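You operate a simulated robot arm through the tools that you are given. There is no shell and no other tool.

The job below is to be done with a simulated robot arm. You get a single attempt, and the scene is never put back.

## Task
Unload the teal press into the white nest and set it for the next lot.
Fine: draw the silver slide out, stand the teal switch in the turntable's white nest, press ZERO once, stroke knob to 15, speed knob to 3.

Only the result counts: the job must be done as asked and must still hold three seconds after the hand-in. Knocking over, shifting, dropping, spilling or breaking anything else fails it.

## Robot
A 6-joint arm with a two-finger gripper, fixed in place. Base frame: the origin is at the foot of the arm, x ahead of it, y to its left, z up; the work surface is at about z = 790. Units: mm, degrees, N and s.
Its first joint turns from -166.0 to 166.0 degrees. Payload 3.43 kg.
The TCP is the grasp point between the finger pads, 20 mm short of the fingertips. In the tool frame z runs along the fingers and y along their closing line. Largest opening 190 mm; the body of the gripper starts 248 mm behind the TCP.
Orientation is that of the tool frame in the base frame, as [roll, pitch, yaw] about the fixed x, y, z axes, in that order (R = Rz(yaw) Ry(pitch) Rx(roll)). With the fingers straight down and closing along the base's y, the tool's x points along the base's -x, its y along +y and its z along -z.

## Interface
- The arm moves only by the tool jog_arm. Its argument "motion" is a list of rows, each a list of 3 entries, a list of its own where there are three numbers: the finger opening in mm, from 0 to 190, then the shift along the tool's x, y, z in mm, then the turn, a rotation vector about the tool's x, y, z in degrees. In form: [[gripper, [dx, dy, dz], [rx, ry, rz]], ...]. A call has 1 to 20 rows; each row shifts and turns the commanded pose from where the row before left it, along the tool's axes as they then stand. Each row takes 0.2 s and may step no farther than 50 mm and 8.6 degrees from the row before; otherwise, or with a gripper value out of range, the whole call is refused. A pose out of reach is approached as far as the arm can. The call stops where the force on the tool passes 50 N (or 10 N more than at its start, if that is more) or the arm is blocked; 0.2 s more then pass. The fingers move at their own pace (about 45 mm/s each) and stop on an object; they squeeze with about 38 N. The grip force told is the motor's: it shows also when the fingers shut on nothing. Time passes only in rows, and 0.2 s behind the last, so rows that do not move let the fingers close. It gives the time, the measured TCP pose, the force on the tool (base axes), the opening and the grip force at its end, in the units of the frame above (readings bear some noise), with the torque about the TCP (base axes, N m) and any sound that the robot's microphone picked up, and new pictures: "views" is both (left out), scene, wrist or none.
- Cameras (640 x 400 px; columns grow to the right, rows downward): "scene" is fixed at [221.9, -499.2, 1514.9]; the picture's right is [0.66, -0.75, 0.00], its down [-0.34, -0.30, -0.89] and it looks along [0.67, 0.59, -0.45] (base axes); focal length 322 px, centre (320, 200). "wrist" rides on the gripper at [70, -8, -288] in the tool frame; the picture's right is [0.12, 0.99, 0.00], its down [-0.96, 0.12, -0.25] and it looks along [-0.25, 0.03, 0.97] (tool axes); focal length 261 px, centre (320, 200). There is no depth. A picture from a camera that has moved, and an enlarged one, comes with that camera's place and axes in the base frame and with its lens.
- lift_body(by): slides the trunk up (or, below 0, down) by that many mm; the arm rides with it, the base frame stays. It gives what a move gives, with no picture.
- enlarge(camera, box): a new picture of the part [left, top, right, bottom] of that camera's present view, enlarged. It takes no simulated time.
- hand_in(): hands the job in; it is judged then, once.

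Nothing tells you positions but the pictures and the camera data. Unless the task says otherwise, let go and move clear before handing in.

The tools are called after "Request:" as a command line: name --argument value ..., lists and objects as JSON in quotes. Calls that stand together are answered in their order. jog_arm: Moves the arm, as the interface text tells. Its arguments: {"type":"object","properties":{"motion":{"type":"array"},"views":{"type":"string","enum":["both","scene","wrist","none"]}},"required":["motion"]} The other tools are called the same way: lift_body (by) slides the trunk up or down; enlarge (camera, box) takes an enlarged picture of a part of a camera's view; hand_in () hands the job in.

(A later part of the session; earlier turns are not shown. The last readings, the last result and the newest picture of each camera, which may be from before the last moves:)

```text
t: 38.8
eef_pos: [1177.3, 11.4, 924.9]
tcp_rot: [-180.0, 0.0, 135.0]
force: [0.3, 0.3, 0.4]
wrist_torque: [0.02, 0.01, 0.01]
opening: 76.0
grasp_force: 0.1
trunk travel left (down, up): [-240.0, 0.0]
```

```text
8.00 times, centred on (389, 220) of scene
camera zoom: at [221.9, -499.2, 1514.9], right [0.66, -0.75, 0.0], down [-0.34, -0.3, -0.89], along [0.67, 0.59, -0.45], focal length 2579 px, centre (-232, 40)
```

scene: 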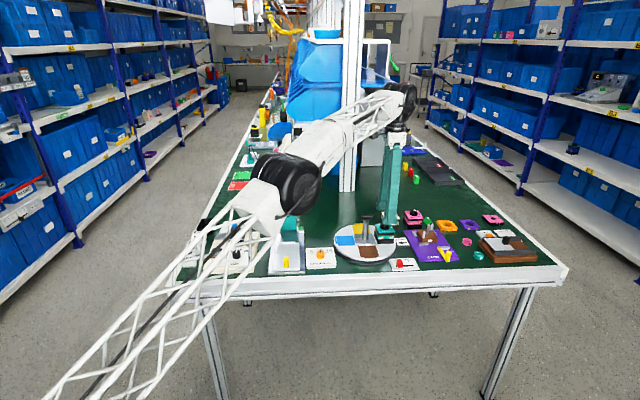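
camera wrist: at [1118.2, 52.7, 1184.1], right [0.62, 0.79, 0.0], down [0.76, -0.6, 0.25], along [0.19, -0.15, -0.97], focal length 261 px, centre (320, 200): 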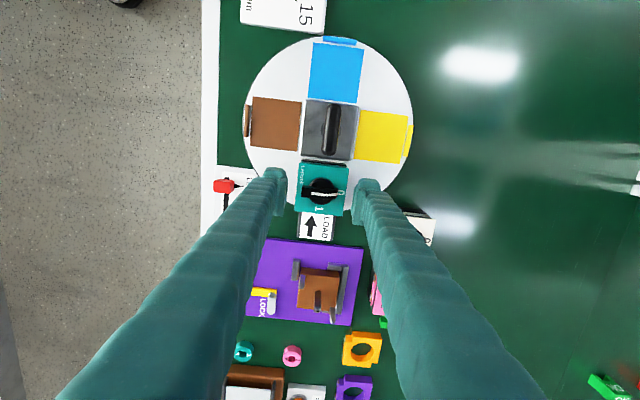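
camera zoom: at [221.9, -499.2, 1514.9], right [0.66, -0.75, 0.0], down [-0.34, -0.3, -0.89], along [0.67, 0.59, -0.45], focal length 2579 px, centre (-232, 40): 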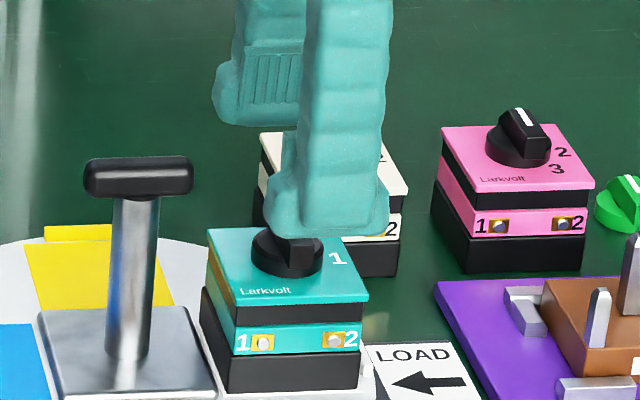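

The fingers are clear above the knob. I withdraw over the front side and head for the stroke knob, which I place near (938, 134).

Request:
jog_arm --motion '[[76, [0, -40, -12], [0, 0, 0]], [76, [0, -42, -12], [0, 0, 0]], [70, [45, 0, 0], [0, 0, 0]], [70, [45, 0, 0], [0, 0, 0]], [60, [45, 0, 0], [0, 0, 0]], [60, [45, 0, 0], [0, 0, 0]], [60, [45, 0, 0], [0, 0, 0]], [60, [33, -2, 0], [0, 0, 0]], [60, [0, 0, 0], [0, 0, 0]]]'

Request:
enlarge --camera "wrist" --box '[270, 130, 390, 250]'

Request:
enlarge --camera "scene" --box '[360, 210, 424, 255]'

Request:
enlarge --camera "scene" --box '[300, 240, 348, 275]'

```text
t: 40.8
eef_pos: [933.8, 135.7, 948.8]
tcp_rot: [179.9, 0.0, 134.9]
force: [-0.4, 0.9, 0.2]
wrist_torque: [-0.01, 0.0, 0.02]
opening: 59.9
grasp_force: 0.0
trunk travel left (down, up): [-240.0, 0.0]
camera wrist: at [876.0, 179.8, 1236.7], right [0.62, 0.79, 0.0], down [0.76, -0.6, 0.25], along [0.19, -0.15, -0.97], focal length 261 px, centre (320, 200)
```

scene: 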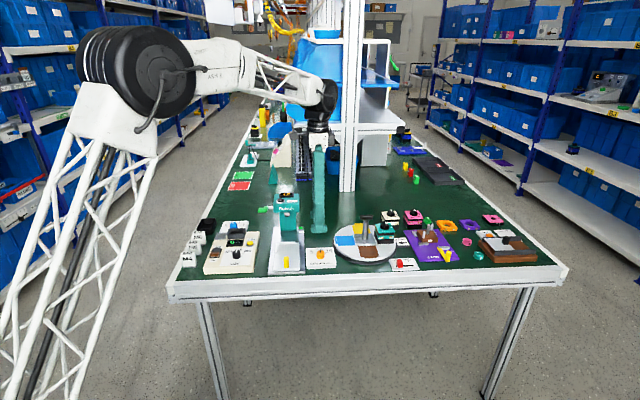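
wrist: 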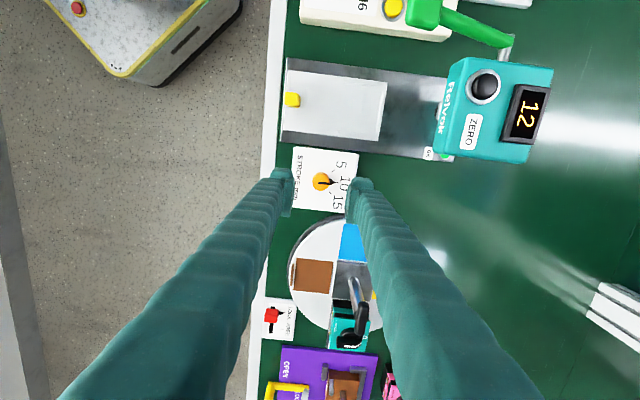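

```text
3.33 times, centred on (330, 190) of wrist
camera zoom: at [876.0, 179.8, 1236.7], right [0.62, 0.79, 0.0], down [0.76, -0.6, 0.25], along [0.19, -0.15, -0.97], focal length 869 px, centre (287, 233)
```

zoom: 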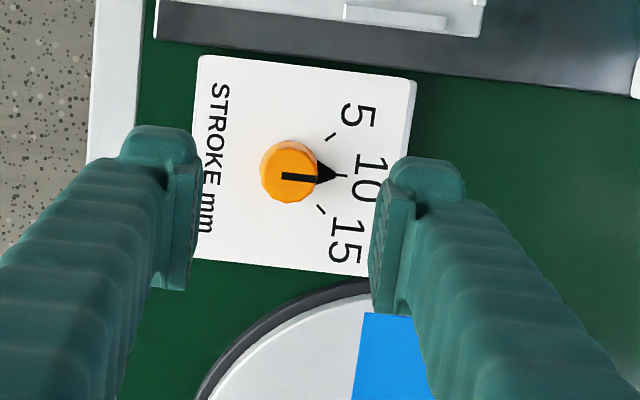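

```text
8.89 times, centred on (392, 232) of scene
camera zoom: at [221.9, -499.2, 1514.9], right [0.66, -0.75, 0.0], down [-0.34, -0.3, -0.89], along [0.67, 0.59, -0.45], focal length 2866 px, centre (-320, -89)
```

zoom: 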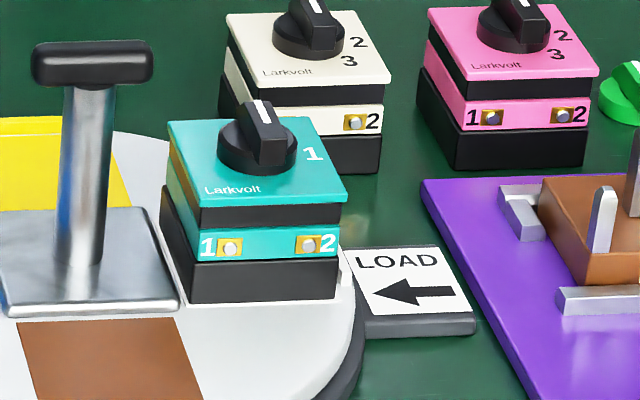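

```text
11.43 times, centred on (324, 258) of scene
camera zoom: at [221.9, -499.2, 1514.9], right [0.66, -0.75, 0.0], down [-0.34, -0.3, -0.89], along [0.67, 0.59, -0.45], focal length 3684 px, centre (274, -457)
```

zoom: 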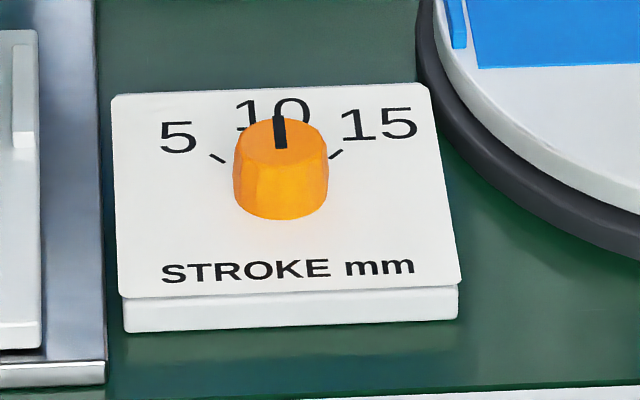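

The switch stands neatly in the white nest. The stroke knob has a pointer toward 10 with ticks 45° apart, so I'll turn the fingers to close left-right, clear of the pointer, and come down over it.

Request:
jog_arm --motion '[[52, [0, 0, 0], [0, 0, -8.2]], [52, [0, 0, 0], [0, 0, -8.2]], [52, [0, 0, 0], [0, 0, -8.2]], [52, [0, 0, 0], [0, 0, -8.2]], [52, [0, 0, 0], [0, 0, -8.2]], [52, [0, 0, 0], [0, 0, -8.2]], [52, [0, 0, 0], [0, 0, -8.2]], [52, [0, 0, 0], [0, 0, -8.2]], [52, [0, 0, 0], [0, 0, -8.2]], [52, [0, 0, 0], [0, 0, -8.2]], [52, [0, 0, 0], [0, 0, -8]], [52, [-0.7, -4.9, 0], [0, 0, 0]], [52, [0, 0, 40], [0, 0, 0]], [52, [0, 0, 20], [0, 0, 0]], [52, [0, 0, 0], [0, 0, 0]]]'

Request:
enlarge --camera "wrist" --box '[270, 140, 370, 240]'

Request:
enlarge --camera "scene" --box '[300, 230, 348, 270]'

```text
t: 44.0
eef_pos: [937.1, 133.3, 892.3]
tcp_rot: [179.9, 0.0, -135.0]
force: [-1.0, -0.3, -0.4]
wrist_torque: [0.0, 0.02, -0.03]
opening: 51.9
grasp_force: 0.1
trunk travel left (down, up): [-240.0, 0.0]
camera wrist: at [892.9, 77.0, 1178.6], right [-0.79, 0.62, 0.0], down [0.6, 0.76, 0.25], along [0.15, 0.19, -0.97], focal length 261 px, centre (320, 200)
```

scene: 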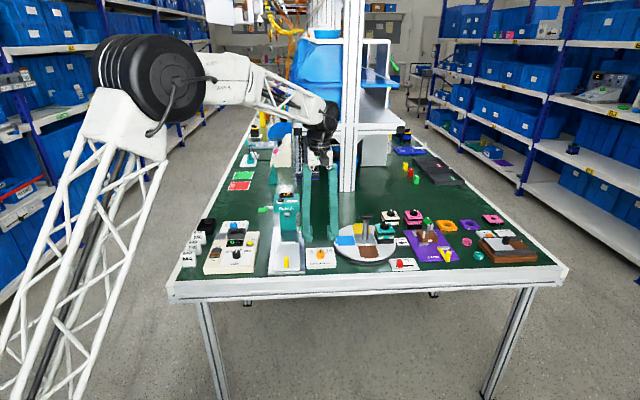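
wrist: 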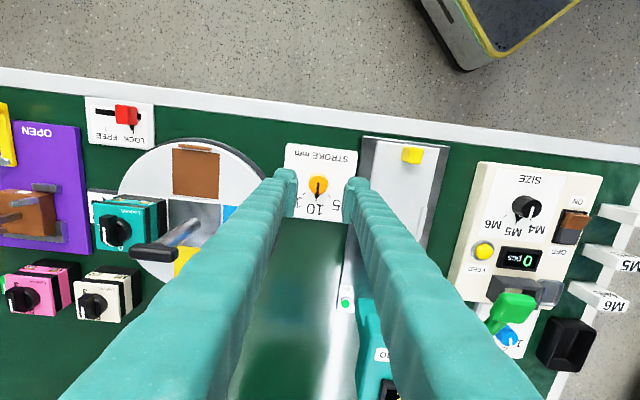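

```text
4.00 times, centred on (320, 190) of wrist
camera zoom: at [892.9, 77.0, 1178.6], right [-0.79, 0.62, 0.0], down [0.6, 0.76, 0.25], along [0.15, 0.19, -0.97], focal length 1043 px, centre (320, 240)
```

zoom: 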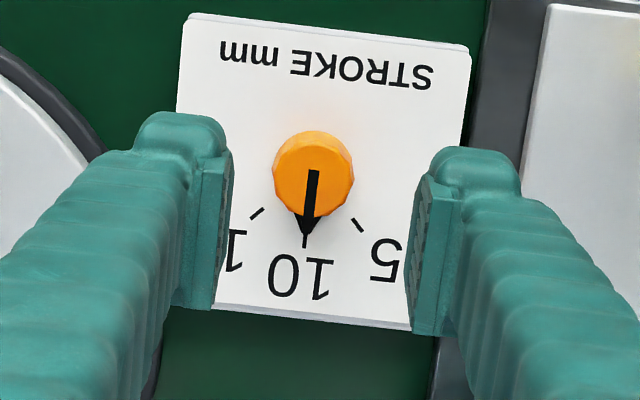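

```text
10.00 times, centred on (324, 250) of scene
camera zoom: at [221.9, -499.2, 1514.9], right [0.66, -0.75, 0.0], down [-0.34, -0.3, -0.89], along [0.67, 0.59, -0.45], focal length 3224 px, centre (280, -300)
```

zoom: 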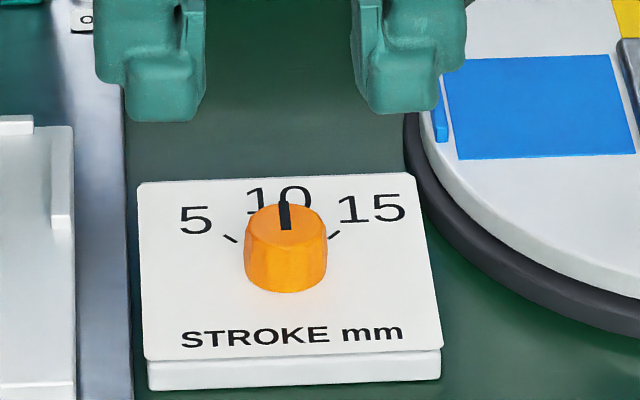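

I'll shift 3.5 mm toward the front and 2.4 mm right to sit on the knob's axis, then lower and grip.

Request:
jog_arm --motion '[[52, [3.5, -2.4, 0], [0, 0, 0]], [52, [0, 0, 30], [0, 0, 0]], [52, [0, 0, 20], [0, 0, 0]], [52, [0, 0, 11], [0, 0, 0]], [52, [0, 0, 0], [0, 0, 0]]]'

Request:
enlarge --camera "wrist" --box '[270, 140, 370, 240]'

Request:
enlarge --camera "scene" --box '[300, 230, 348, 270]'

```text
t: 45.2
eef_pos: [937.5, 127.9, 830.2]
tcp_rot: [-180.0, 0.0, -135.0]
force: [-0.1, -0.1, -0.7]
wrist_torque: [-0.02, 0.04, -0.02]
opening: 52.0
grasp_force: 0.0
trunk travel left (down, up): [-240.0, 0.0]
camera wrist: at [892.2, 72.9, 1116.7], right [-0.79, 0.62, 0.0], down [0.6, 0.76, 0.25], along [0.15, 0.19, -0.97], focal length 261 px, centre (320, 200)
```

scene: 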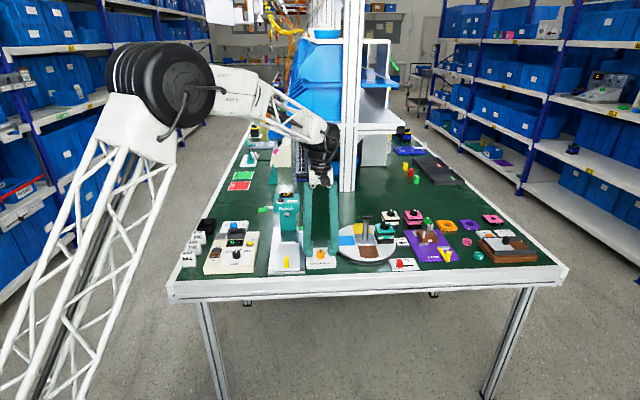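
wrist: 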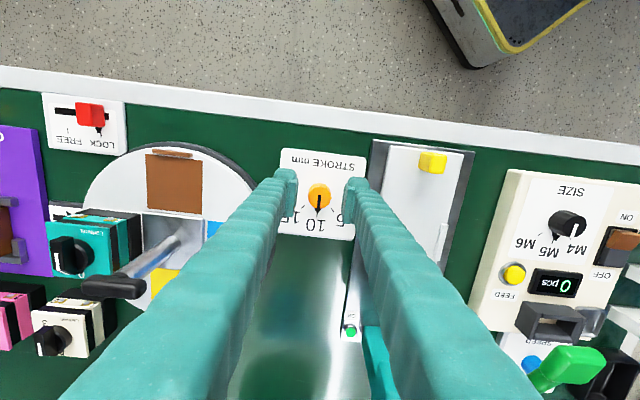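

```text
4.00 times, centred on (320, 190) of wrist
camera zoom: at [892.2, 72.9, 1116.7], right [-0.79, 0.62, 0.0], down [0.6, 0.76, 0.25], along [0.15, 0.19, -0.97], focal length 1043 px, centre (320, 240)
```

zoom: 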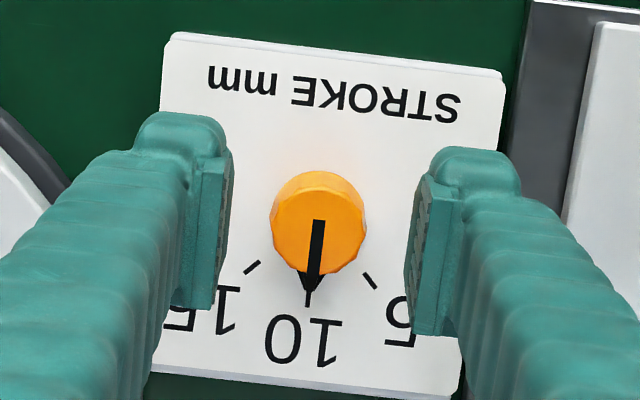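

```text
10.00 times, centred on (324, 250) of scene
camera zoom: at [221.9, -499.2, 1514.9], right [0.66, -0.75, 0.0], down [-0.34, -0.3, -0.89], along [0.67, 0.59, -0.45], focal length 3224 px, centre (280, -300)
```

zoom: 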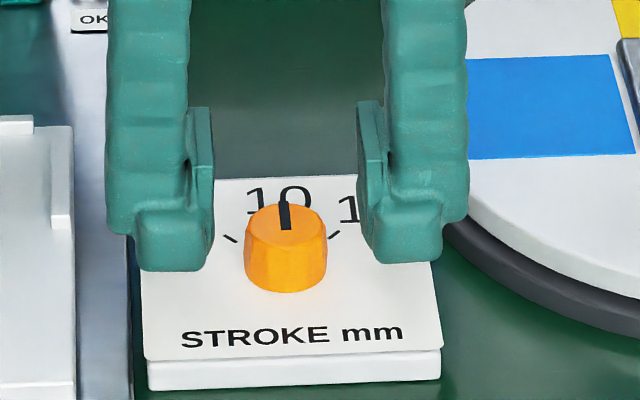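

The knob is centred between the fingers. I close and grip it.

Request:
jog_arm --motion '[[0, [0, 0, 0], [0, 0, 0]], [0, [0, 0, 0], [0, 0, 0]], [0, [0, 0, 0], [0, 0, 0]], [0, [0, 0, 0], [0, 0, 0]]]' --views "wrist"

Request:
enlarge --camera "wrist" --box '[270, 140, 370, 240]'

```text
t: 46.2
eef_pos: [935.8, 129.4, 832.8]
tcp_rot: [-180.0, 0.2, -134.9]
force: [-3.4, 4.3, 26.9]
wrist_torque: [0.15, 0.02, 0.02]
opening: 5.8
grasp_force: 32.0
trunk travel left (down, up): [-240.0, 0.0]
camera wrist: at [891.1, 73.6, 1119.0], right [-0.79, 0.62, 0.0], down [0.6, 0.76, 0.25], along [0.16, 0.19, -0.97], focal length 261 px, centre (320, 200)
```

wrist: 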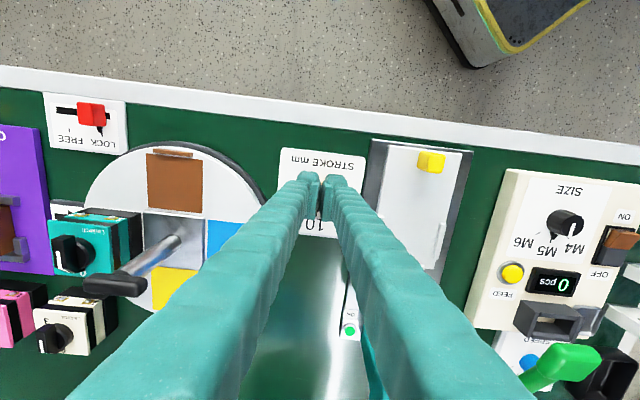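

```text
4.00 times, centred on (320, 190) of wrist
camera zoom: at [891.1, 73.6, 1119.0], right [-0.79, 0.62, 0.0], down [0.6, 0.76, 0.25], along [0.16, 0.19, -0.97], focal length 1043 px, centre (320, 240)
```

zoom: 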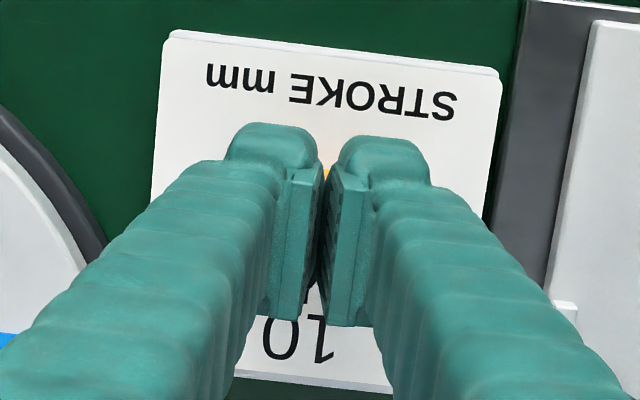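

The fingers slid over the knob's top, so the knob is lower than I thought, with its top near z 814. I open, check, and go lower before gripping again.

Request:
jog_arm --motion '[[5, [0, 0, -6], [0, 0, 0]], [52, [0, 0, -4], [0, 0, 0]], [52, [0, 0, 0], [0, 0, 0]], [52, [0, 0, 0], [0, 0, 0]], [52, [0, 0, 0], [0, 0, 0]]]' --views "wrist"

Request:
enlarge --camera "scene" --box '[300, 230, 348, 270]'

Request:
enlarge --camera "wrist" --box '[270, 140, 370, 240]'

```text
t: 47.4
eef_pos: [935.5, 129.1, 838.4]
tcp_rot: [-179.9, -0.1, -135.1]
force: [-0.8, -0.1, 0.4]
wrist_torque: [-0.02, 0.02, -0.03]
opening: 52.1
grasp_force: 0.1
trunk travel left (down, up): [-240.0, 0.0]
camera wrist: at [890.5, 73.6, 1126.0], right [-0.79, 0.62, 0.0], down [0.6, 0.76, 0.25], along [0.15, 0.19, -0.97], focal length 261 px, centre (320, 200)
```

wrist: 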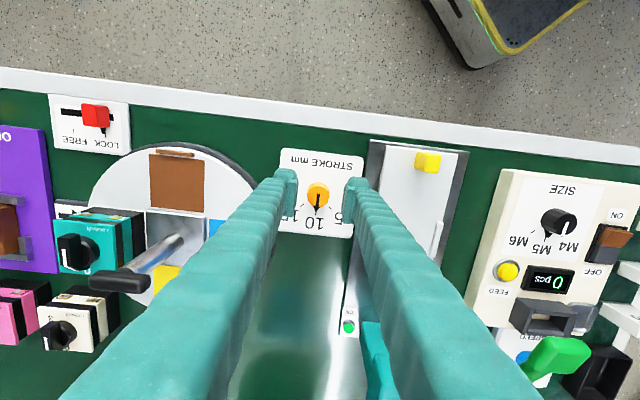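

```text
10.00 times, centred on (324, 250) of scene
camera zoom: at [221.9, -499.2, 1514.9], right [0.66, -0.75, 0.0], down [-0.34, -0.3, -0.89], along [0.67, 0.59, -0.45], focal length 3224 px, centre (280, -300)
```

zoom: 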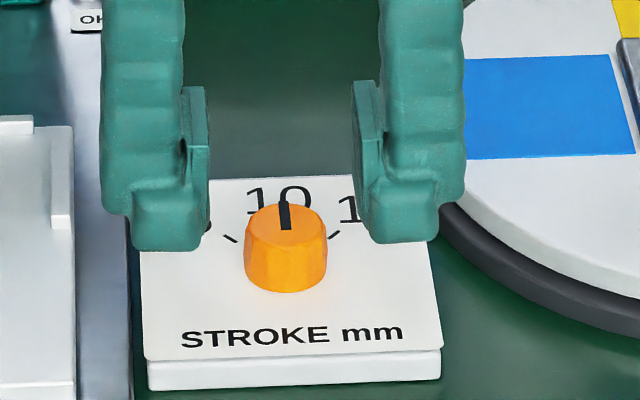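

```text
4.00 times, centred on (320, 190) of wrist
camera zoom: at [890.5, 73.6, 1126.0], right [-0.79, 0.62, 0.0], down [0.6, 0.76, 0.25], along [0.15, 0.19, -0.97], focal length 1043 px, centre (320, 240)
```

zoom: 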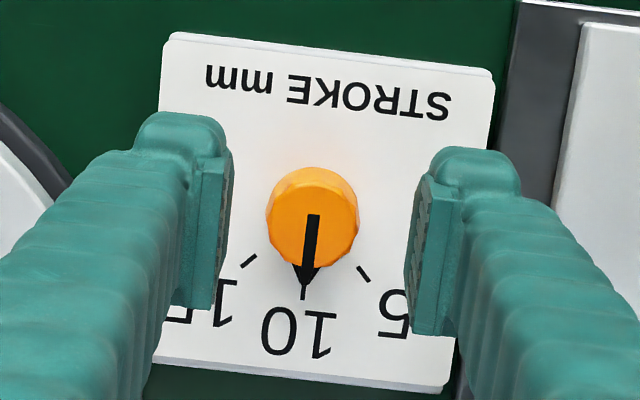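

Nothing was disturbed: the knob still points to 10. I'll feel my way down in small steps with the fingers open.

Request:
jog_arm --motion '[[52, [0, 0.5, 6], [0, 0, 0]], [52, [0, 0, 4], [0, 0, 0]], [52, [0, 0, 2], [0, 0, 0]], [52, [0, 0, 0], [0, 0, 0]]]' --views "none"

Request:
enlarge --camera "scene" --box '[300, 230, 348, 270]'

```text
t: 48.4
eef_pos: [934.7, 128.3, 826.3]
tcp_rot: [-180.0, 0.1, -135.0]
force: [-0.2, 0.0, -0.4]
wrist_torque: [0.01, -0.04, -0.01]
opening: 52.3
grasp_force: 0.1
trunk travel left (down, up): [-240.0, 0.0]
```

```text
10.00 times, centred on (324, 250) of scene
camera zoom: at [221.9, -499.2, 1514.9], right [0.66, -0.75, 0.0], down [-0.34, -0.3, -0.89], along [0.67, 0.59, -0.45], focal length 3224 px, centre (280, -300)
```

zoom: 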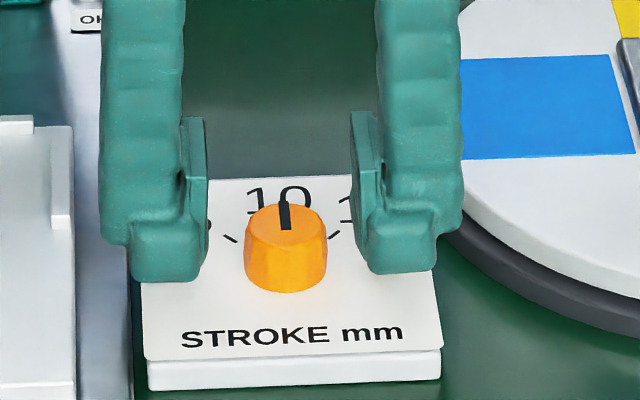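

The tips are now a few mm above the card. I go slightly lower, close slowly and check in the scene view what happens.

Request:
jog_arm --motion '[[52, [0, 0, 2], [0, 0, 0]], [52, [0, 0, 1], [0, 0, 0]], [52, [0, 0, 0], [0, 0, 0]]]' --views "none"

```text
t: 49.2
eef_pos: [935.0, 129.7, 824.8]
tcp_rot: [-180.0, 0.0, -134.9]
force: [0.1, -0.8, 0.1]
wrist_torque: [0.0, -0.03, 0.03]
opening: 52.2
grasp_force: 0.1
trunk travel left (down, up): [-240.0, 0.0]
```

No contact yet. I close to 34 mm first and look.

Request:
jog_arm --motion '[[34, [0, 0, 0], [0, 0, 0]], [34, [0, 0, 0], [0, 0, 0]]]' --views "none"

Request:
enlarge --camera "scene" --box '[300, 230, 348, 270]'

Request:
enlarge --camera "wrist" --box '[270, 140, 370, 240]'

```text
t: 49.8
eef_pos: [935.4, 129.0, 823.4]
tcp_rot: [-180.0, 0.0, -135.0]
force: [0.3, -0.6, -0.1]
wrist_torque: [0.01, 0.04, 0.0]
opening: 34.1
grasp_force: 0.1
trunk travel left (down, up): [-240.0, 0.0]
```

```text
10.00 times, centred on (324, 250) of scene
camera zoom: at [221.9, -499.2, 1514.9], right [0.66, -0.75, 0.0], down [-0.34, -0.3, -0.89], along [0.67, 0.59, -0.45], focal length 3224 px, centre (280, -300)
```

zoom: 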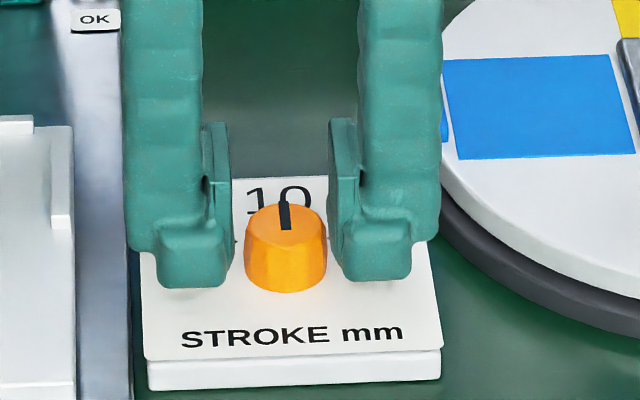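

```text
4.00 times, centred on (320, 190) of wrist
camera zoom: at [889.8, 73.3, 1110.7], right [-0.79, 0.62, 0.0], down [0.6, 0.76, 0.25], along [0.15, 0.19, -0.97], focal length 1043 px, centre (320, 240)
```

zoom: 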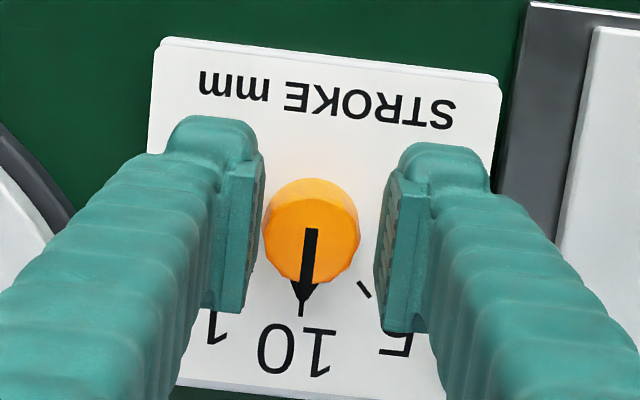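

The fingers sit properly around the knob. It is about 1.5 mm to the right of centre, so I correct and close on it.

Request:
jog_arm --motion '[[34, [0, -1.5, 0], [0, 0, 0]], [20, [0, 0, 0], [0, 0, 0]], [20, [0, 0, 0], [0, 0, 0]], [20, [0, 0, 0], [0, 0, 0]]]' --views "none"

Request:
enlarge --camera "scene" --box '[300, 230, 348, 270]'

Request:
enlarge --camera "wrist" --box '[270, 140, 370, 240]'

```text
t: 50.9
eef_pos: [936.3, 125.4, 830.7]
tcp_rot: [-179.7, 0.4, -135.0]
force: [-4.7, -2.4, 27.9]
wrist_torque: [0.33, 0.25, 0.01]
opening: 20.4
grasp_force: 0.8
trunk travel left (down, up): [-240.0, 0.0]
stopped in row 4: the force on the tool passed its limit at 52 N (the readings are from after the stop); the commanded pose is now the measured one
```

```text
10.00 times, centred on (324, 250) of scene
camera zoom: at [221.9, -499.2, 1514.9], right [0.66, -0.75, 0.0], down [-0.34, -0.3, -0.89], along [0.67, 0.59, -0.45], focal length 3224 px, centre (280, -300)
```

zoom: 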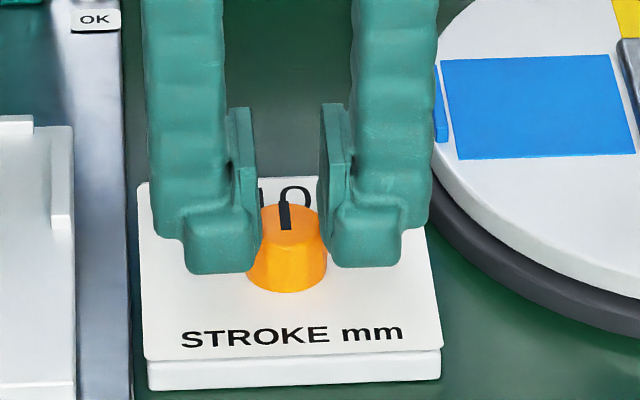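

```text
4.00 times, centred on (320, 190) of wrist
camera zoom: at [889.6, 70.9, 1116.3], right [-0.79, 0.62, -0.01], down [0.6, 0.76, 0.25], along [0.16, 0.2, -0.97], focal length 1043 px, centre (320, 240)
```

zoom: 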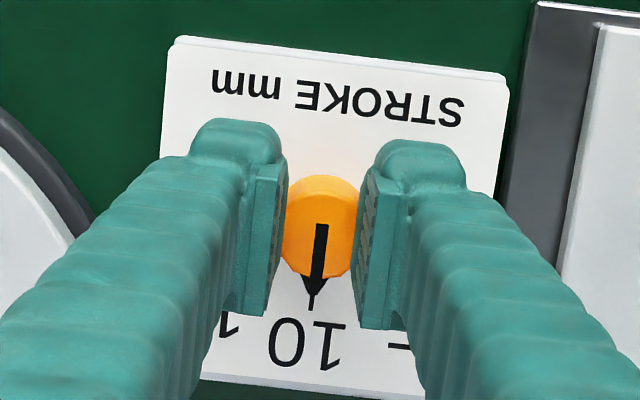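

The rounded fingertips are camming up on the knob's edge, so they need to go lower so the flat pads meet it. I open first and re-read the position.

Request:
jog_arm --motion '[[44, [0, 0, -4], [0, 0, 0]], [44, [0, 0, 0], [0, 0, 0]], [44, [0, 0, 0], [0, 0, 0]]]' --views "none"

Request:
enlarge --camera "wrist" --box '[270, 140, 370, 240]'

Request:
enlarge --camera "scene" --box '[300, 230, 348, 270]'

```text
t: 51.7
eef_pos: [938.3, 126.5, 830.7]
tcp_rot: [-179.9, 0.1, -135.0]
force: [0.5, 0.0, 0.1]
wrist_torque: [-0.01, 0.03, -0.02]
opening: 44.3
grasp_force: 0.0
trunk travel left (down, up): [-240.0, 0.0]
```

```text
4.00 times, centred on (320, 190) of wrist
camera zoom: at [890.7, 71.6, 1117.3], right [-0.79, 0.62, 0.0], down [0.6, 0.76, 0.25], along [0.16, 0.2, -0.97], focal length 1043 px, centre (320, 240)
```

zoom: 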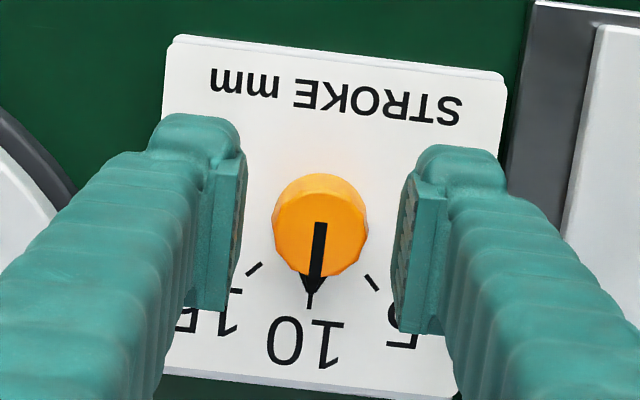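

```text
10.00 times, centred on (324, 250) of scene
camera zoom: at [221.9, -499.2, 1514.9], right [0.66, -0.75, 0.0], down [-0.34, -0.3, -0.89], along [0.67, 0.59, -0.45], focal length 3224 px, centre (280, -300)
```

zoom: 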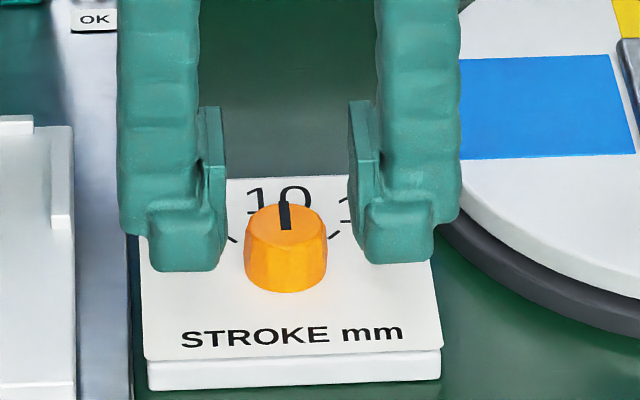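

The fingers are centred on the knob from both views. I move 2 mm back, then feel down toward the card in small steps.

Request:
jog_arm --motion '[[44, [-2, 0.4, 4], [0, 0, 0]], [44, [0, 0, 4], [0, 0, 0]], [44, [0, 0, 2], [0, 0, 0]], [44, [0, 0, 0], [0, 0, 0]]]' --views "none"

Request:
enlarge --camera "scene" --box '[300, 230, 348, 270]'

```text
t: 52.7
eef_pos: [937.8, 129.3, 822.4]
tcp_rot: [-179.8, 0.1, -135.2]
force: [0.6, -0.1, 1.0]
wrist_torque: [0.01, 0.0, 0.01]
opening: 44.0
grasp_force: 0.1
trunk travel left (down, up): [-240.0, 0.0]
```

```text
10.00 times, centred on (324, 250) of scene
camera zoom: at [221.9, -499.2, 1514.9], right [0.66, -0.75, 0.0], down [-0.34, -0.3, -0.89], along [0.67, 0.59, -0.45], focal length 3224 px, centre (280, -300)
```

zoom: 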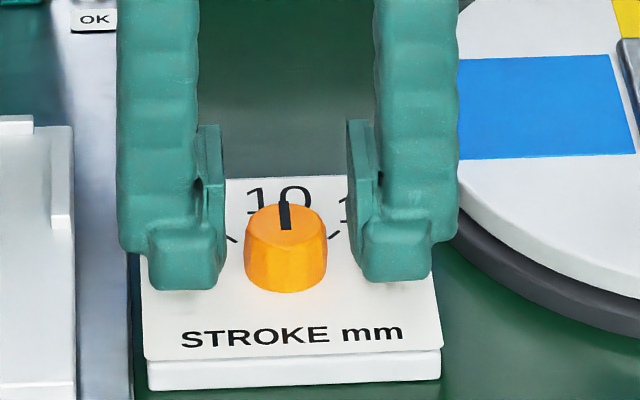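

Still no contact. I go down in 1 mm steps until I feel the card.

Request:
jog_arm --motion '[[44, [0, 0, 1.5], [0, 0, 0]], [44, [0, 0, 1.5], [0, 0, 0]], [44, [0, 0, 0], [0, 0, 0]]]' --views "none"

```text
t: 53.5
eef_pos: [939.2, 128.3, 818.8]
tcp_rot: [-179.9, 0.3, -135.1]
force: [-0.3, -0.7, 0.5]
wrist_torque: [-0.01, 0.03, 0.02]
opening: 43.9
grasp_force: 0.1
trunk travel left (down, up): [-240.0, 0.0]
```

Request:
jog_arm --motion '[[44, [0, 0, 1.5], [0, 0, 0]], [44, [0, 0, 1.5], [0, 0, 0]], [44, [0, 0, 0], [0, 0, 0]]]' --views "none"

Request:
enlarge --camera "scene" --box '[300, 230, 348, 270]'

```text
t: 54.3
eef_pos: [938.8, 128.8, 814.8]
tcp_rot: [-179.8, 0.1, -135.0]
force: [-0.3, 0.5, -0.2]
wrist_torque: [0.01, -0.05, 0.0]
opening: 44.2
grasp_force: 0.0
trunk travel left (down, up): [-240.0, 0.0]
```

```text
10.00 times, centred on (324, 250) of scene
camera zoom: at [221.9, -499.2, 1514.9], right [0.66, -0.75, 0.0], down [-0.34, -0.3, -0.89], along [0.67, 0.59, -0.45], focal length 3224 px, centre (280, -300)
```

zoom: 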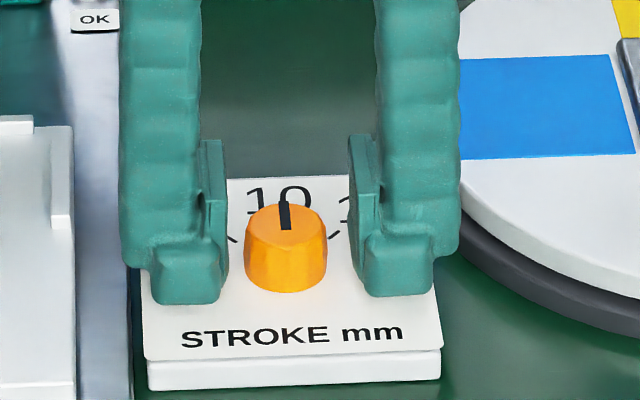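

The tips are at about z 795 with still no contact, so the knob overlaps the pads by nearly 20 mm now. I close on it here.

Request:
jog_arm --motion '[[44, [0, 0.8, 0], [0, 0, 0]], [24, [0, 0, 0], [0, 0, 0]], [20, [0, 0, 0], [0, 0, 0]], [20, [0, 0, 0], [0, 0, 0]]]' --views "none"

Request:
enlarge --camera "scene" --box '[300, 230, 348, 270]'

Request:
enlarge --camera "wrist" --box '[270, 140, 370, 240]'

```text
t: 55.3
eef_pos: [936.2, 128.7, 814.9]
tcp_rot: [-179.9, 0.1, -135.1]
force: [-1.2, 0.6, -0.1]
wrist_torque: [-0.02, 0.03, 0.0]
opening: 27.5
grasp_force: 45.0
trunk travel left (down, up): [-240.0, 0.0]
```

```text
10.00 times, centred on (324, 250) of scene
camera zoom: at [221.9, -499.2, 1514.9], right [0.66, -0.75, 0.0], down [-0.34, -0.3, -0.89], along [0.67, 0.59, -0.45], focal length 3224 px, centre (280, -300)
```

zoom: 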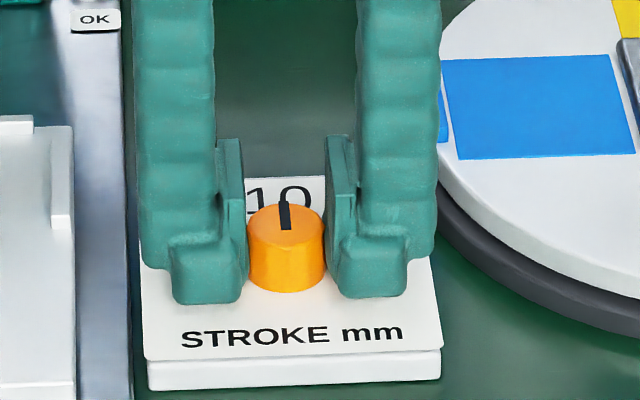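

```text
4.00 times, centred on (320, 190) of wrist
camera zoom: at [891.4, 73.1, 1101.7], right [-0.79, 0.62, 0.0], down [0.6, 0.76, 0.25], along [0.16, 0.2, -0.97], focal length 1043 px, centre (320, 240)
```

zoom: 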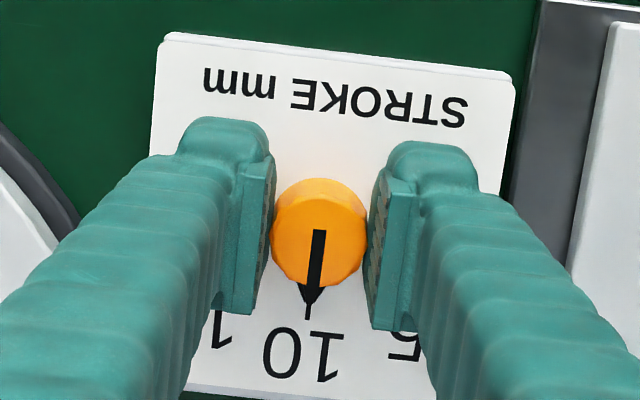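

The knob is held at 27.5 mm with no side load. I rotate it 45° clockwise (seen from above), from 10 to 15.

Request:
jog_arm --motion '[[20, [0, 0, 0], [0, 0, 7.5]], [20, [0, 0, 0], [0, 0, 7.5]], [20, [0, 0, 0], [0, 0, 7.5]], [20, [0, 0, 0], [0, 0, 7.5]], [20, [0, 0, 0], [0, 0, 7.5]], [20, [0, 0, 0], [0, 0, 7.5]], [20, [0, 0, 0], [0, 0, 0]]]' --views "none"

Request:
enlarge --camera "scene" --box '[300, 230, 348, 270]'

Request:
enlarge --camera "wrist" --box '[270, 140, 370, 240]'

```text
t: 56.9
eef_pos: [936.4, 131.1, 815.0]
tcp_rot: [179.9, 0.2, 179.9]
force: [-24.1, 17.6, 9.6]
wrist_torque: [0.16, 0.27, 0.2]
opening: 27.5
grasp_force: 44.7
trunk travel left (down, up): [-240.0, 0.0]
```

```text
10.00 times, centred on (324, 250) of scene
camera zoom: at [221.9, -499.2, 1514.9], right [0.66, -0.75, 0.0], down [-0.34, -0.3, -0.89], along [0.67, 0.59, -0.45], focal length 3224 px, centre (280, -300)
```

zoom: 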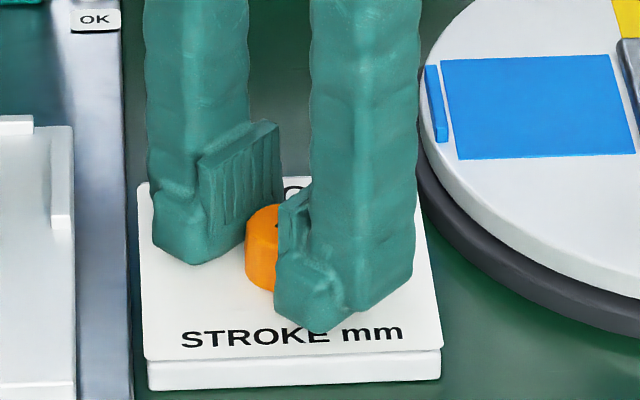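

```text
4.00 times, centred on (320, 190) of wrist
camera zoom: at [863.8, 122.8, 1101.6], right [-0.12, 0.99, 0.0], down [0.96, 0.11, 0.25], along [0.25, 0.03, -0.97], focal length 1043 px, centre (320, 240)
```

zoom: 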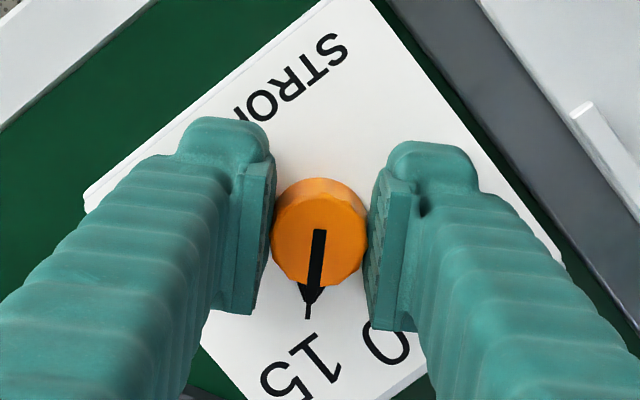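

The pointer lines up with the 15 tick. I relieve the small side load, open and lift off.

Request:
jog_arm --motion '[[20, [0.6, 0.4, 0], [0, 0, 0]], [20, [0, 0, 0], [0, 0, 0]], [44, [0, 0, 0], [0, 0, 0]], [44, [0, 0, 0], [0, 0, 0]], [44, [0, 0, 0], [0, 0, 0]], [44, [0, 0, -20], [0, 0, 0]], [44, [0, 0, -40], [0, 0, 0]], [44, [0, 0, -40], [0, 0, 0]], [44, [0, 0, 0], [0, 0, 0]]]'

Request:
enlarge --camera "scene" --box '[300, 230, 348, 270]'

Request:
enlarge --camera "wrist" --box '[270, 140, 370, 240]'

```text
t: 58.9
eef_pos: [937.6, 128.2, 915.9]
tcp_rot: [180.0, 0.3, -180.0]
force: [0.8, 0.8, -0.2]
wrist_torque: [-0.01, 0.02, 0.01]
opening: 44.0
grasp_force: 0.1
trunk travel left (down, up): [-240.0, 0.0]
camera wrist: at [864.1, 120.9, 1201.5], right [-0.12, 0.99, 0.0], down [0.96, 0.11, 0.25], along [0.25, 0.03, -0.97], focal length 261 px, centre (320, 200)
```

scene: 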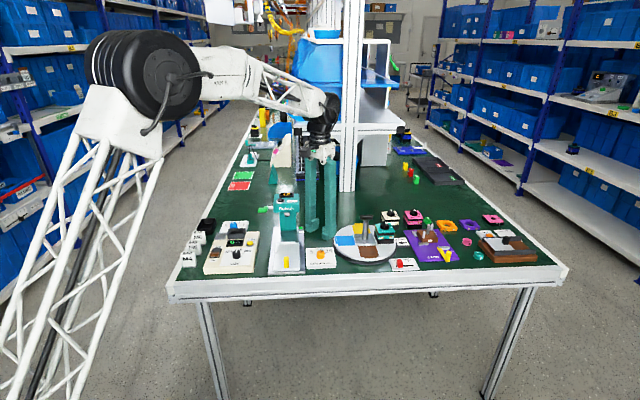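
wrist: 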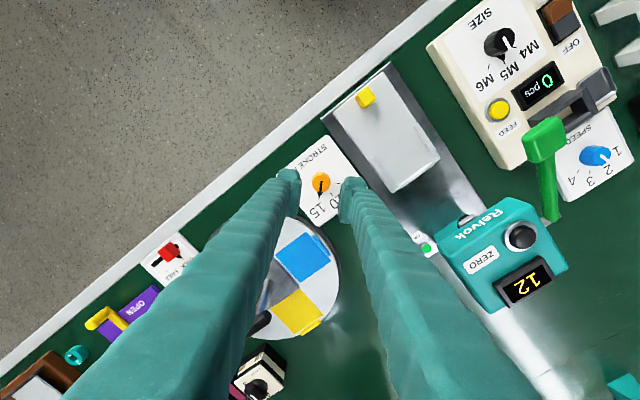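

```text
10.00 times, centred on (324, 250) of scene
camera zoom: at [221.9, -499.2, 1514.9], right [0.66, -0.75, 0.0], down [-0.34, -0.3, -0.89], along [0.67, 0.59, -0.45], focal length 3224 px, centre (280, -300)
```

zoom: 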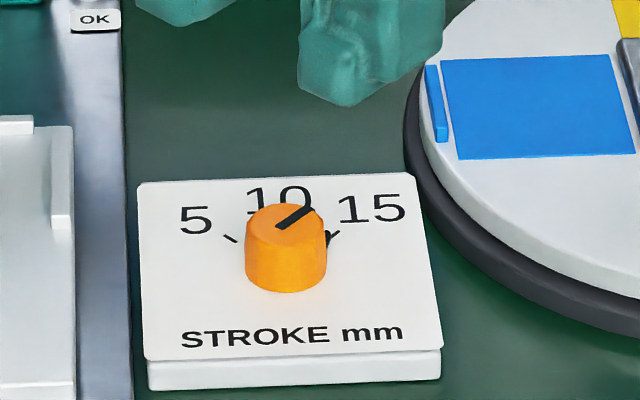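

```text
4.00 times, centred on (320, 190) of wrist
camera zoom: at [864.1, 120.9, 1201.5], right [-0.12, 0.99, 0.0], down [0.96, 0.11, 0.25], along [0.25, 0.03, -0.97], focal length 1043 px, centre (320, 240)
```

zoom: 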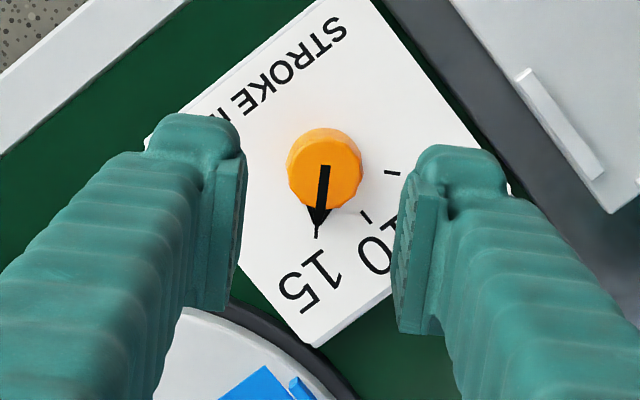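

Stroke is set to 15. Next is the speed knob near (847, 530): I rise well above the press and lever and fly over, then turn the tool so the fingers straddle the knob clear of its pointer.

Request:
jog_arm --motion '[[50, [0, 0, -48], [0, 0, 0]], [50, [0, 0, -48], [0, 0, 0]], [50, [0, 0, -48], [0, 0, 0]], [50, [10, 45, 0], [0, 0, 0]], [50, [10, 45, 0], [0, 0, 0]], [50, [10, 45, 0], [0, 0, 0]], [50, [10, 45, 0], [0, 0, 0]], [50, [10, 45, 0], [0, 0, 0]], [50, [10, 45, 0], [0, 0, 0]], [50, [10, 45, 0], [0, 0, 0]], [50, [10, 45, 0], [0, 0, 0]], [50, [10, 42, 0], [0, 0, 0]], [50, [0, 0, 0], [0, 0, 0]]]'

Request:
enlarge --camera "wrist" --box '[260, 130, 380, 250]'

```text
t: 61.7
eef_pos: [847.2, 534.3, 1059.9]
tcp_rot: [-179.9, 0.2, 179.9]
force: [0.3, 0.1, -0.7]
wrist_torque: [-0.1, 0.01, -0.01]
opening: 50.1
grasp_force: 0.0
trunk travel left (down, up): [-240.0, 0.0]
camera wrist: at [775.9, 525.8, 1346.3], right [-0.12, 0.99, 0.0], down [0.96, 0.11, 0.25], along [0.25, 0.03, -0.97], focal length 261 px, centre (320, 200)
```

scene: 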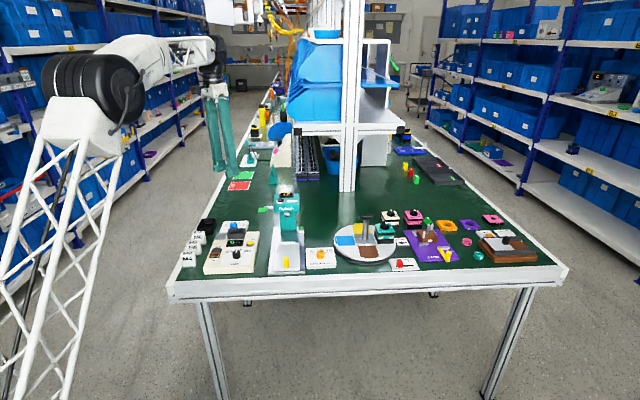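
wrist: 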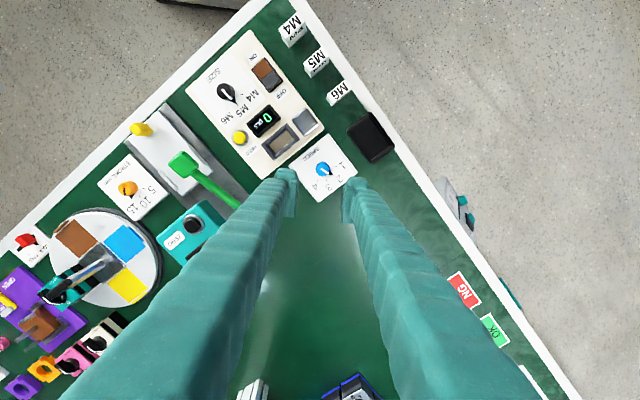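

```text
3.33 times, centred on (320, 190) of wrist
camera zoom: at [775.9, 525.8, 1346.3], right [-0.12, 0.99, 0.0], down [0.96, 0.11, 0.25], along [0.25, 0.03, -0.97], focal length 869 px, centre (320, 233)
```

zoom: 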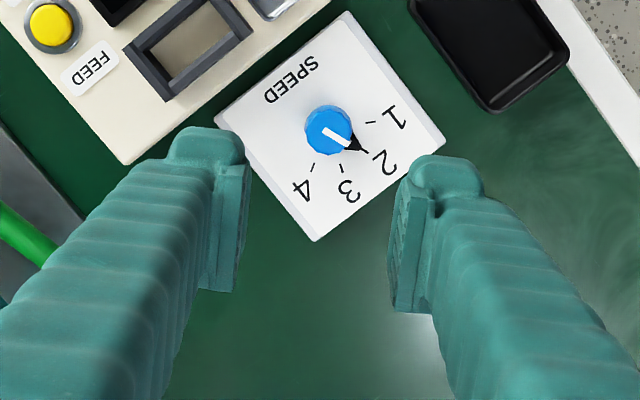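

The speed card is clear: the pointer is at 2 and the knob sits near the image centre. I zoom in for the exact tick angles.

Request:
enlarge --camera "wrist" --box '[294, 140, 364, 200]'

```text
6.67 times, centred on (329, 170) of wrist
camera zoom: at [775.9, 525.8, 1346.3], right [-0.12, 0.99, 0.0], down [0.96, 0.11, 0.25], along [0.25, 0.03, -0.97], focal length 1738 px, centre (260, 400)
```

zoom: 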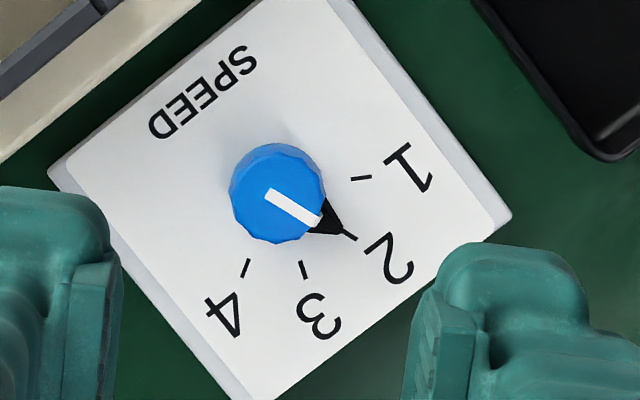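

Ticks are spaced 40°, so 2→3 is a 40° clockwise turn. The knob axis is at about (847.6, 539.3). I turn the tool so the fingers are perpendicular to the pointer, line up and descend partway.

Request:
jog_arm --motion '[[48, [0, 0, 0], [0, 0, -8.125]], [48, [0, 0, 0], [0, 0, -8.125]], [48, [0, 0, 0], [0, 0, -8.125]], [48, [0, 0, 0], [0, 0, -8.125]], [48, [0, 0, 0], [0, 0, -8.125]], [48, [0, 0, 0], [0, 0, -8.125]], [48, [0, 0, 0], [0, 0, -8.125]], [48, [0, 0, 0], [0, 0, -8.125]], [48, [-4.7, 1.7, 0], [0, 0, 0]], [48, [0, 0, 45], [0, 0, 0]], [48, [0, 0, 45], [0, 0, 0]], [48, [0, 0, 45], [0, 0, 0]], [48, [0, 0, 40], [0, 0, 0]], [48, [0, 0, 0], [0, 0, 0]]]'

Request:
enlarge --camera "wrist" --box '[270, 140, 370, 240]'

Request:
enlarge --camera "scene" --box '[200, 200, 264, 245]'

```text
t: 64.7
eef_pos: [850.7, 536.7, 880.9]
tcp_rot: [-179.9, 0.1, -115.1]
force: [-0.3, 0.9, 0.5]
wrist_torque: [0.01, 0.03, 0.05]
opening: 48.1
grasp_force: 0.1
trunk travel left (down, up): [-240.0, 0.0]
camera wrist: at [824.7, 470.0, 1167.1], right [-0.95, 0.31, 0.0], down [0.3, 0.92, 0.25], along [0.08, 0.24, -0.97], focal length 261 px, centre (320, 200)
```

scene: 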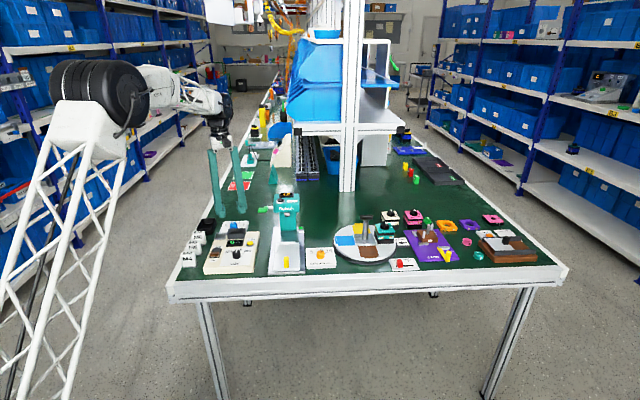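
wrist: 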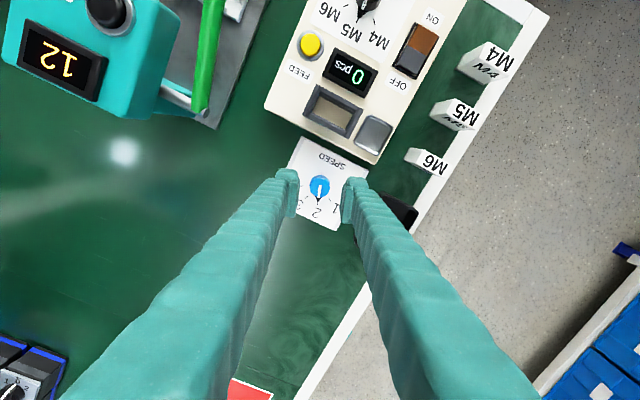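

```text
4.00 times, centred on (320, 190) of wrist
camera zoom: at [824.7, 470.0, 1167.1], right [-0.95, 0.31, 0.0], down [0.3, 0.92, 0.25], along [0.08, 0.24, -0.97], focal length 1043 px, centre (320, 240)
```

zoom: 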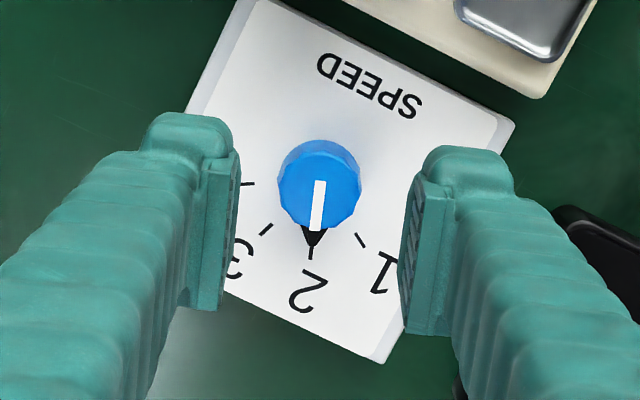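

```text
8.89 times, centred on (232, 222) of scene
camera zoom: at [221.9, -499.2, 1514.9], right [0.66, -0.75, 0.0], down [-0.34, -0.3, -0.89], along [0.67, 0.59, -0.45], focal length 2866 px, centre (1102, 0)
```

zoom: 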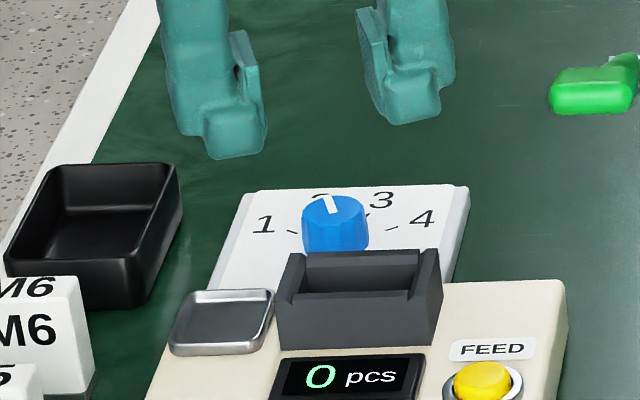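

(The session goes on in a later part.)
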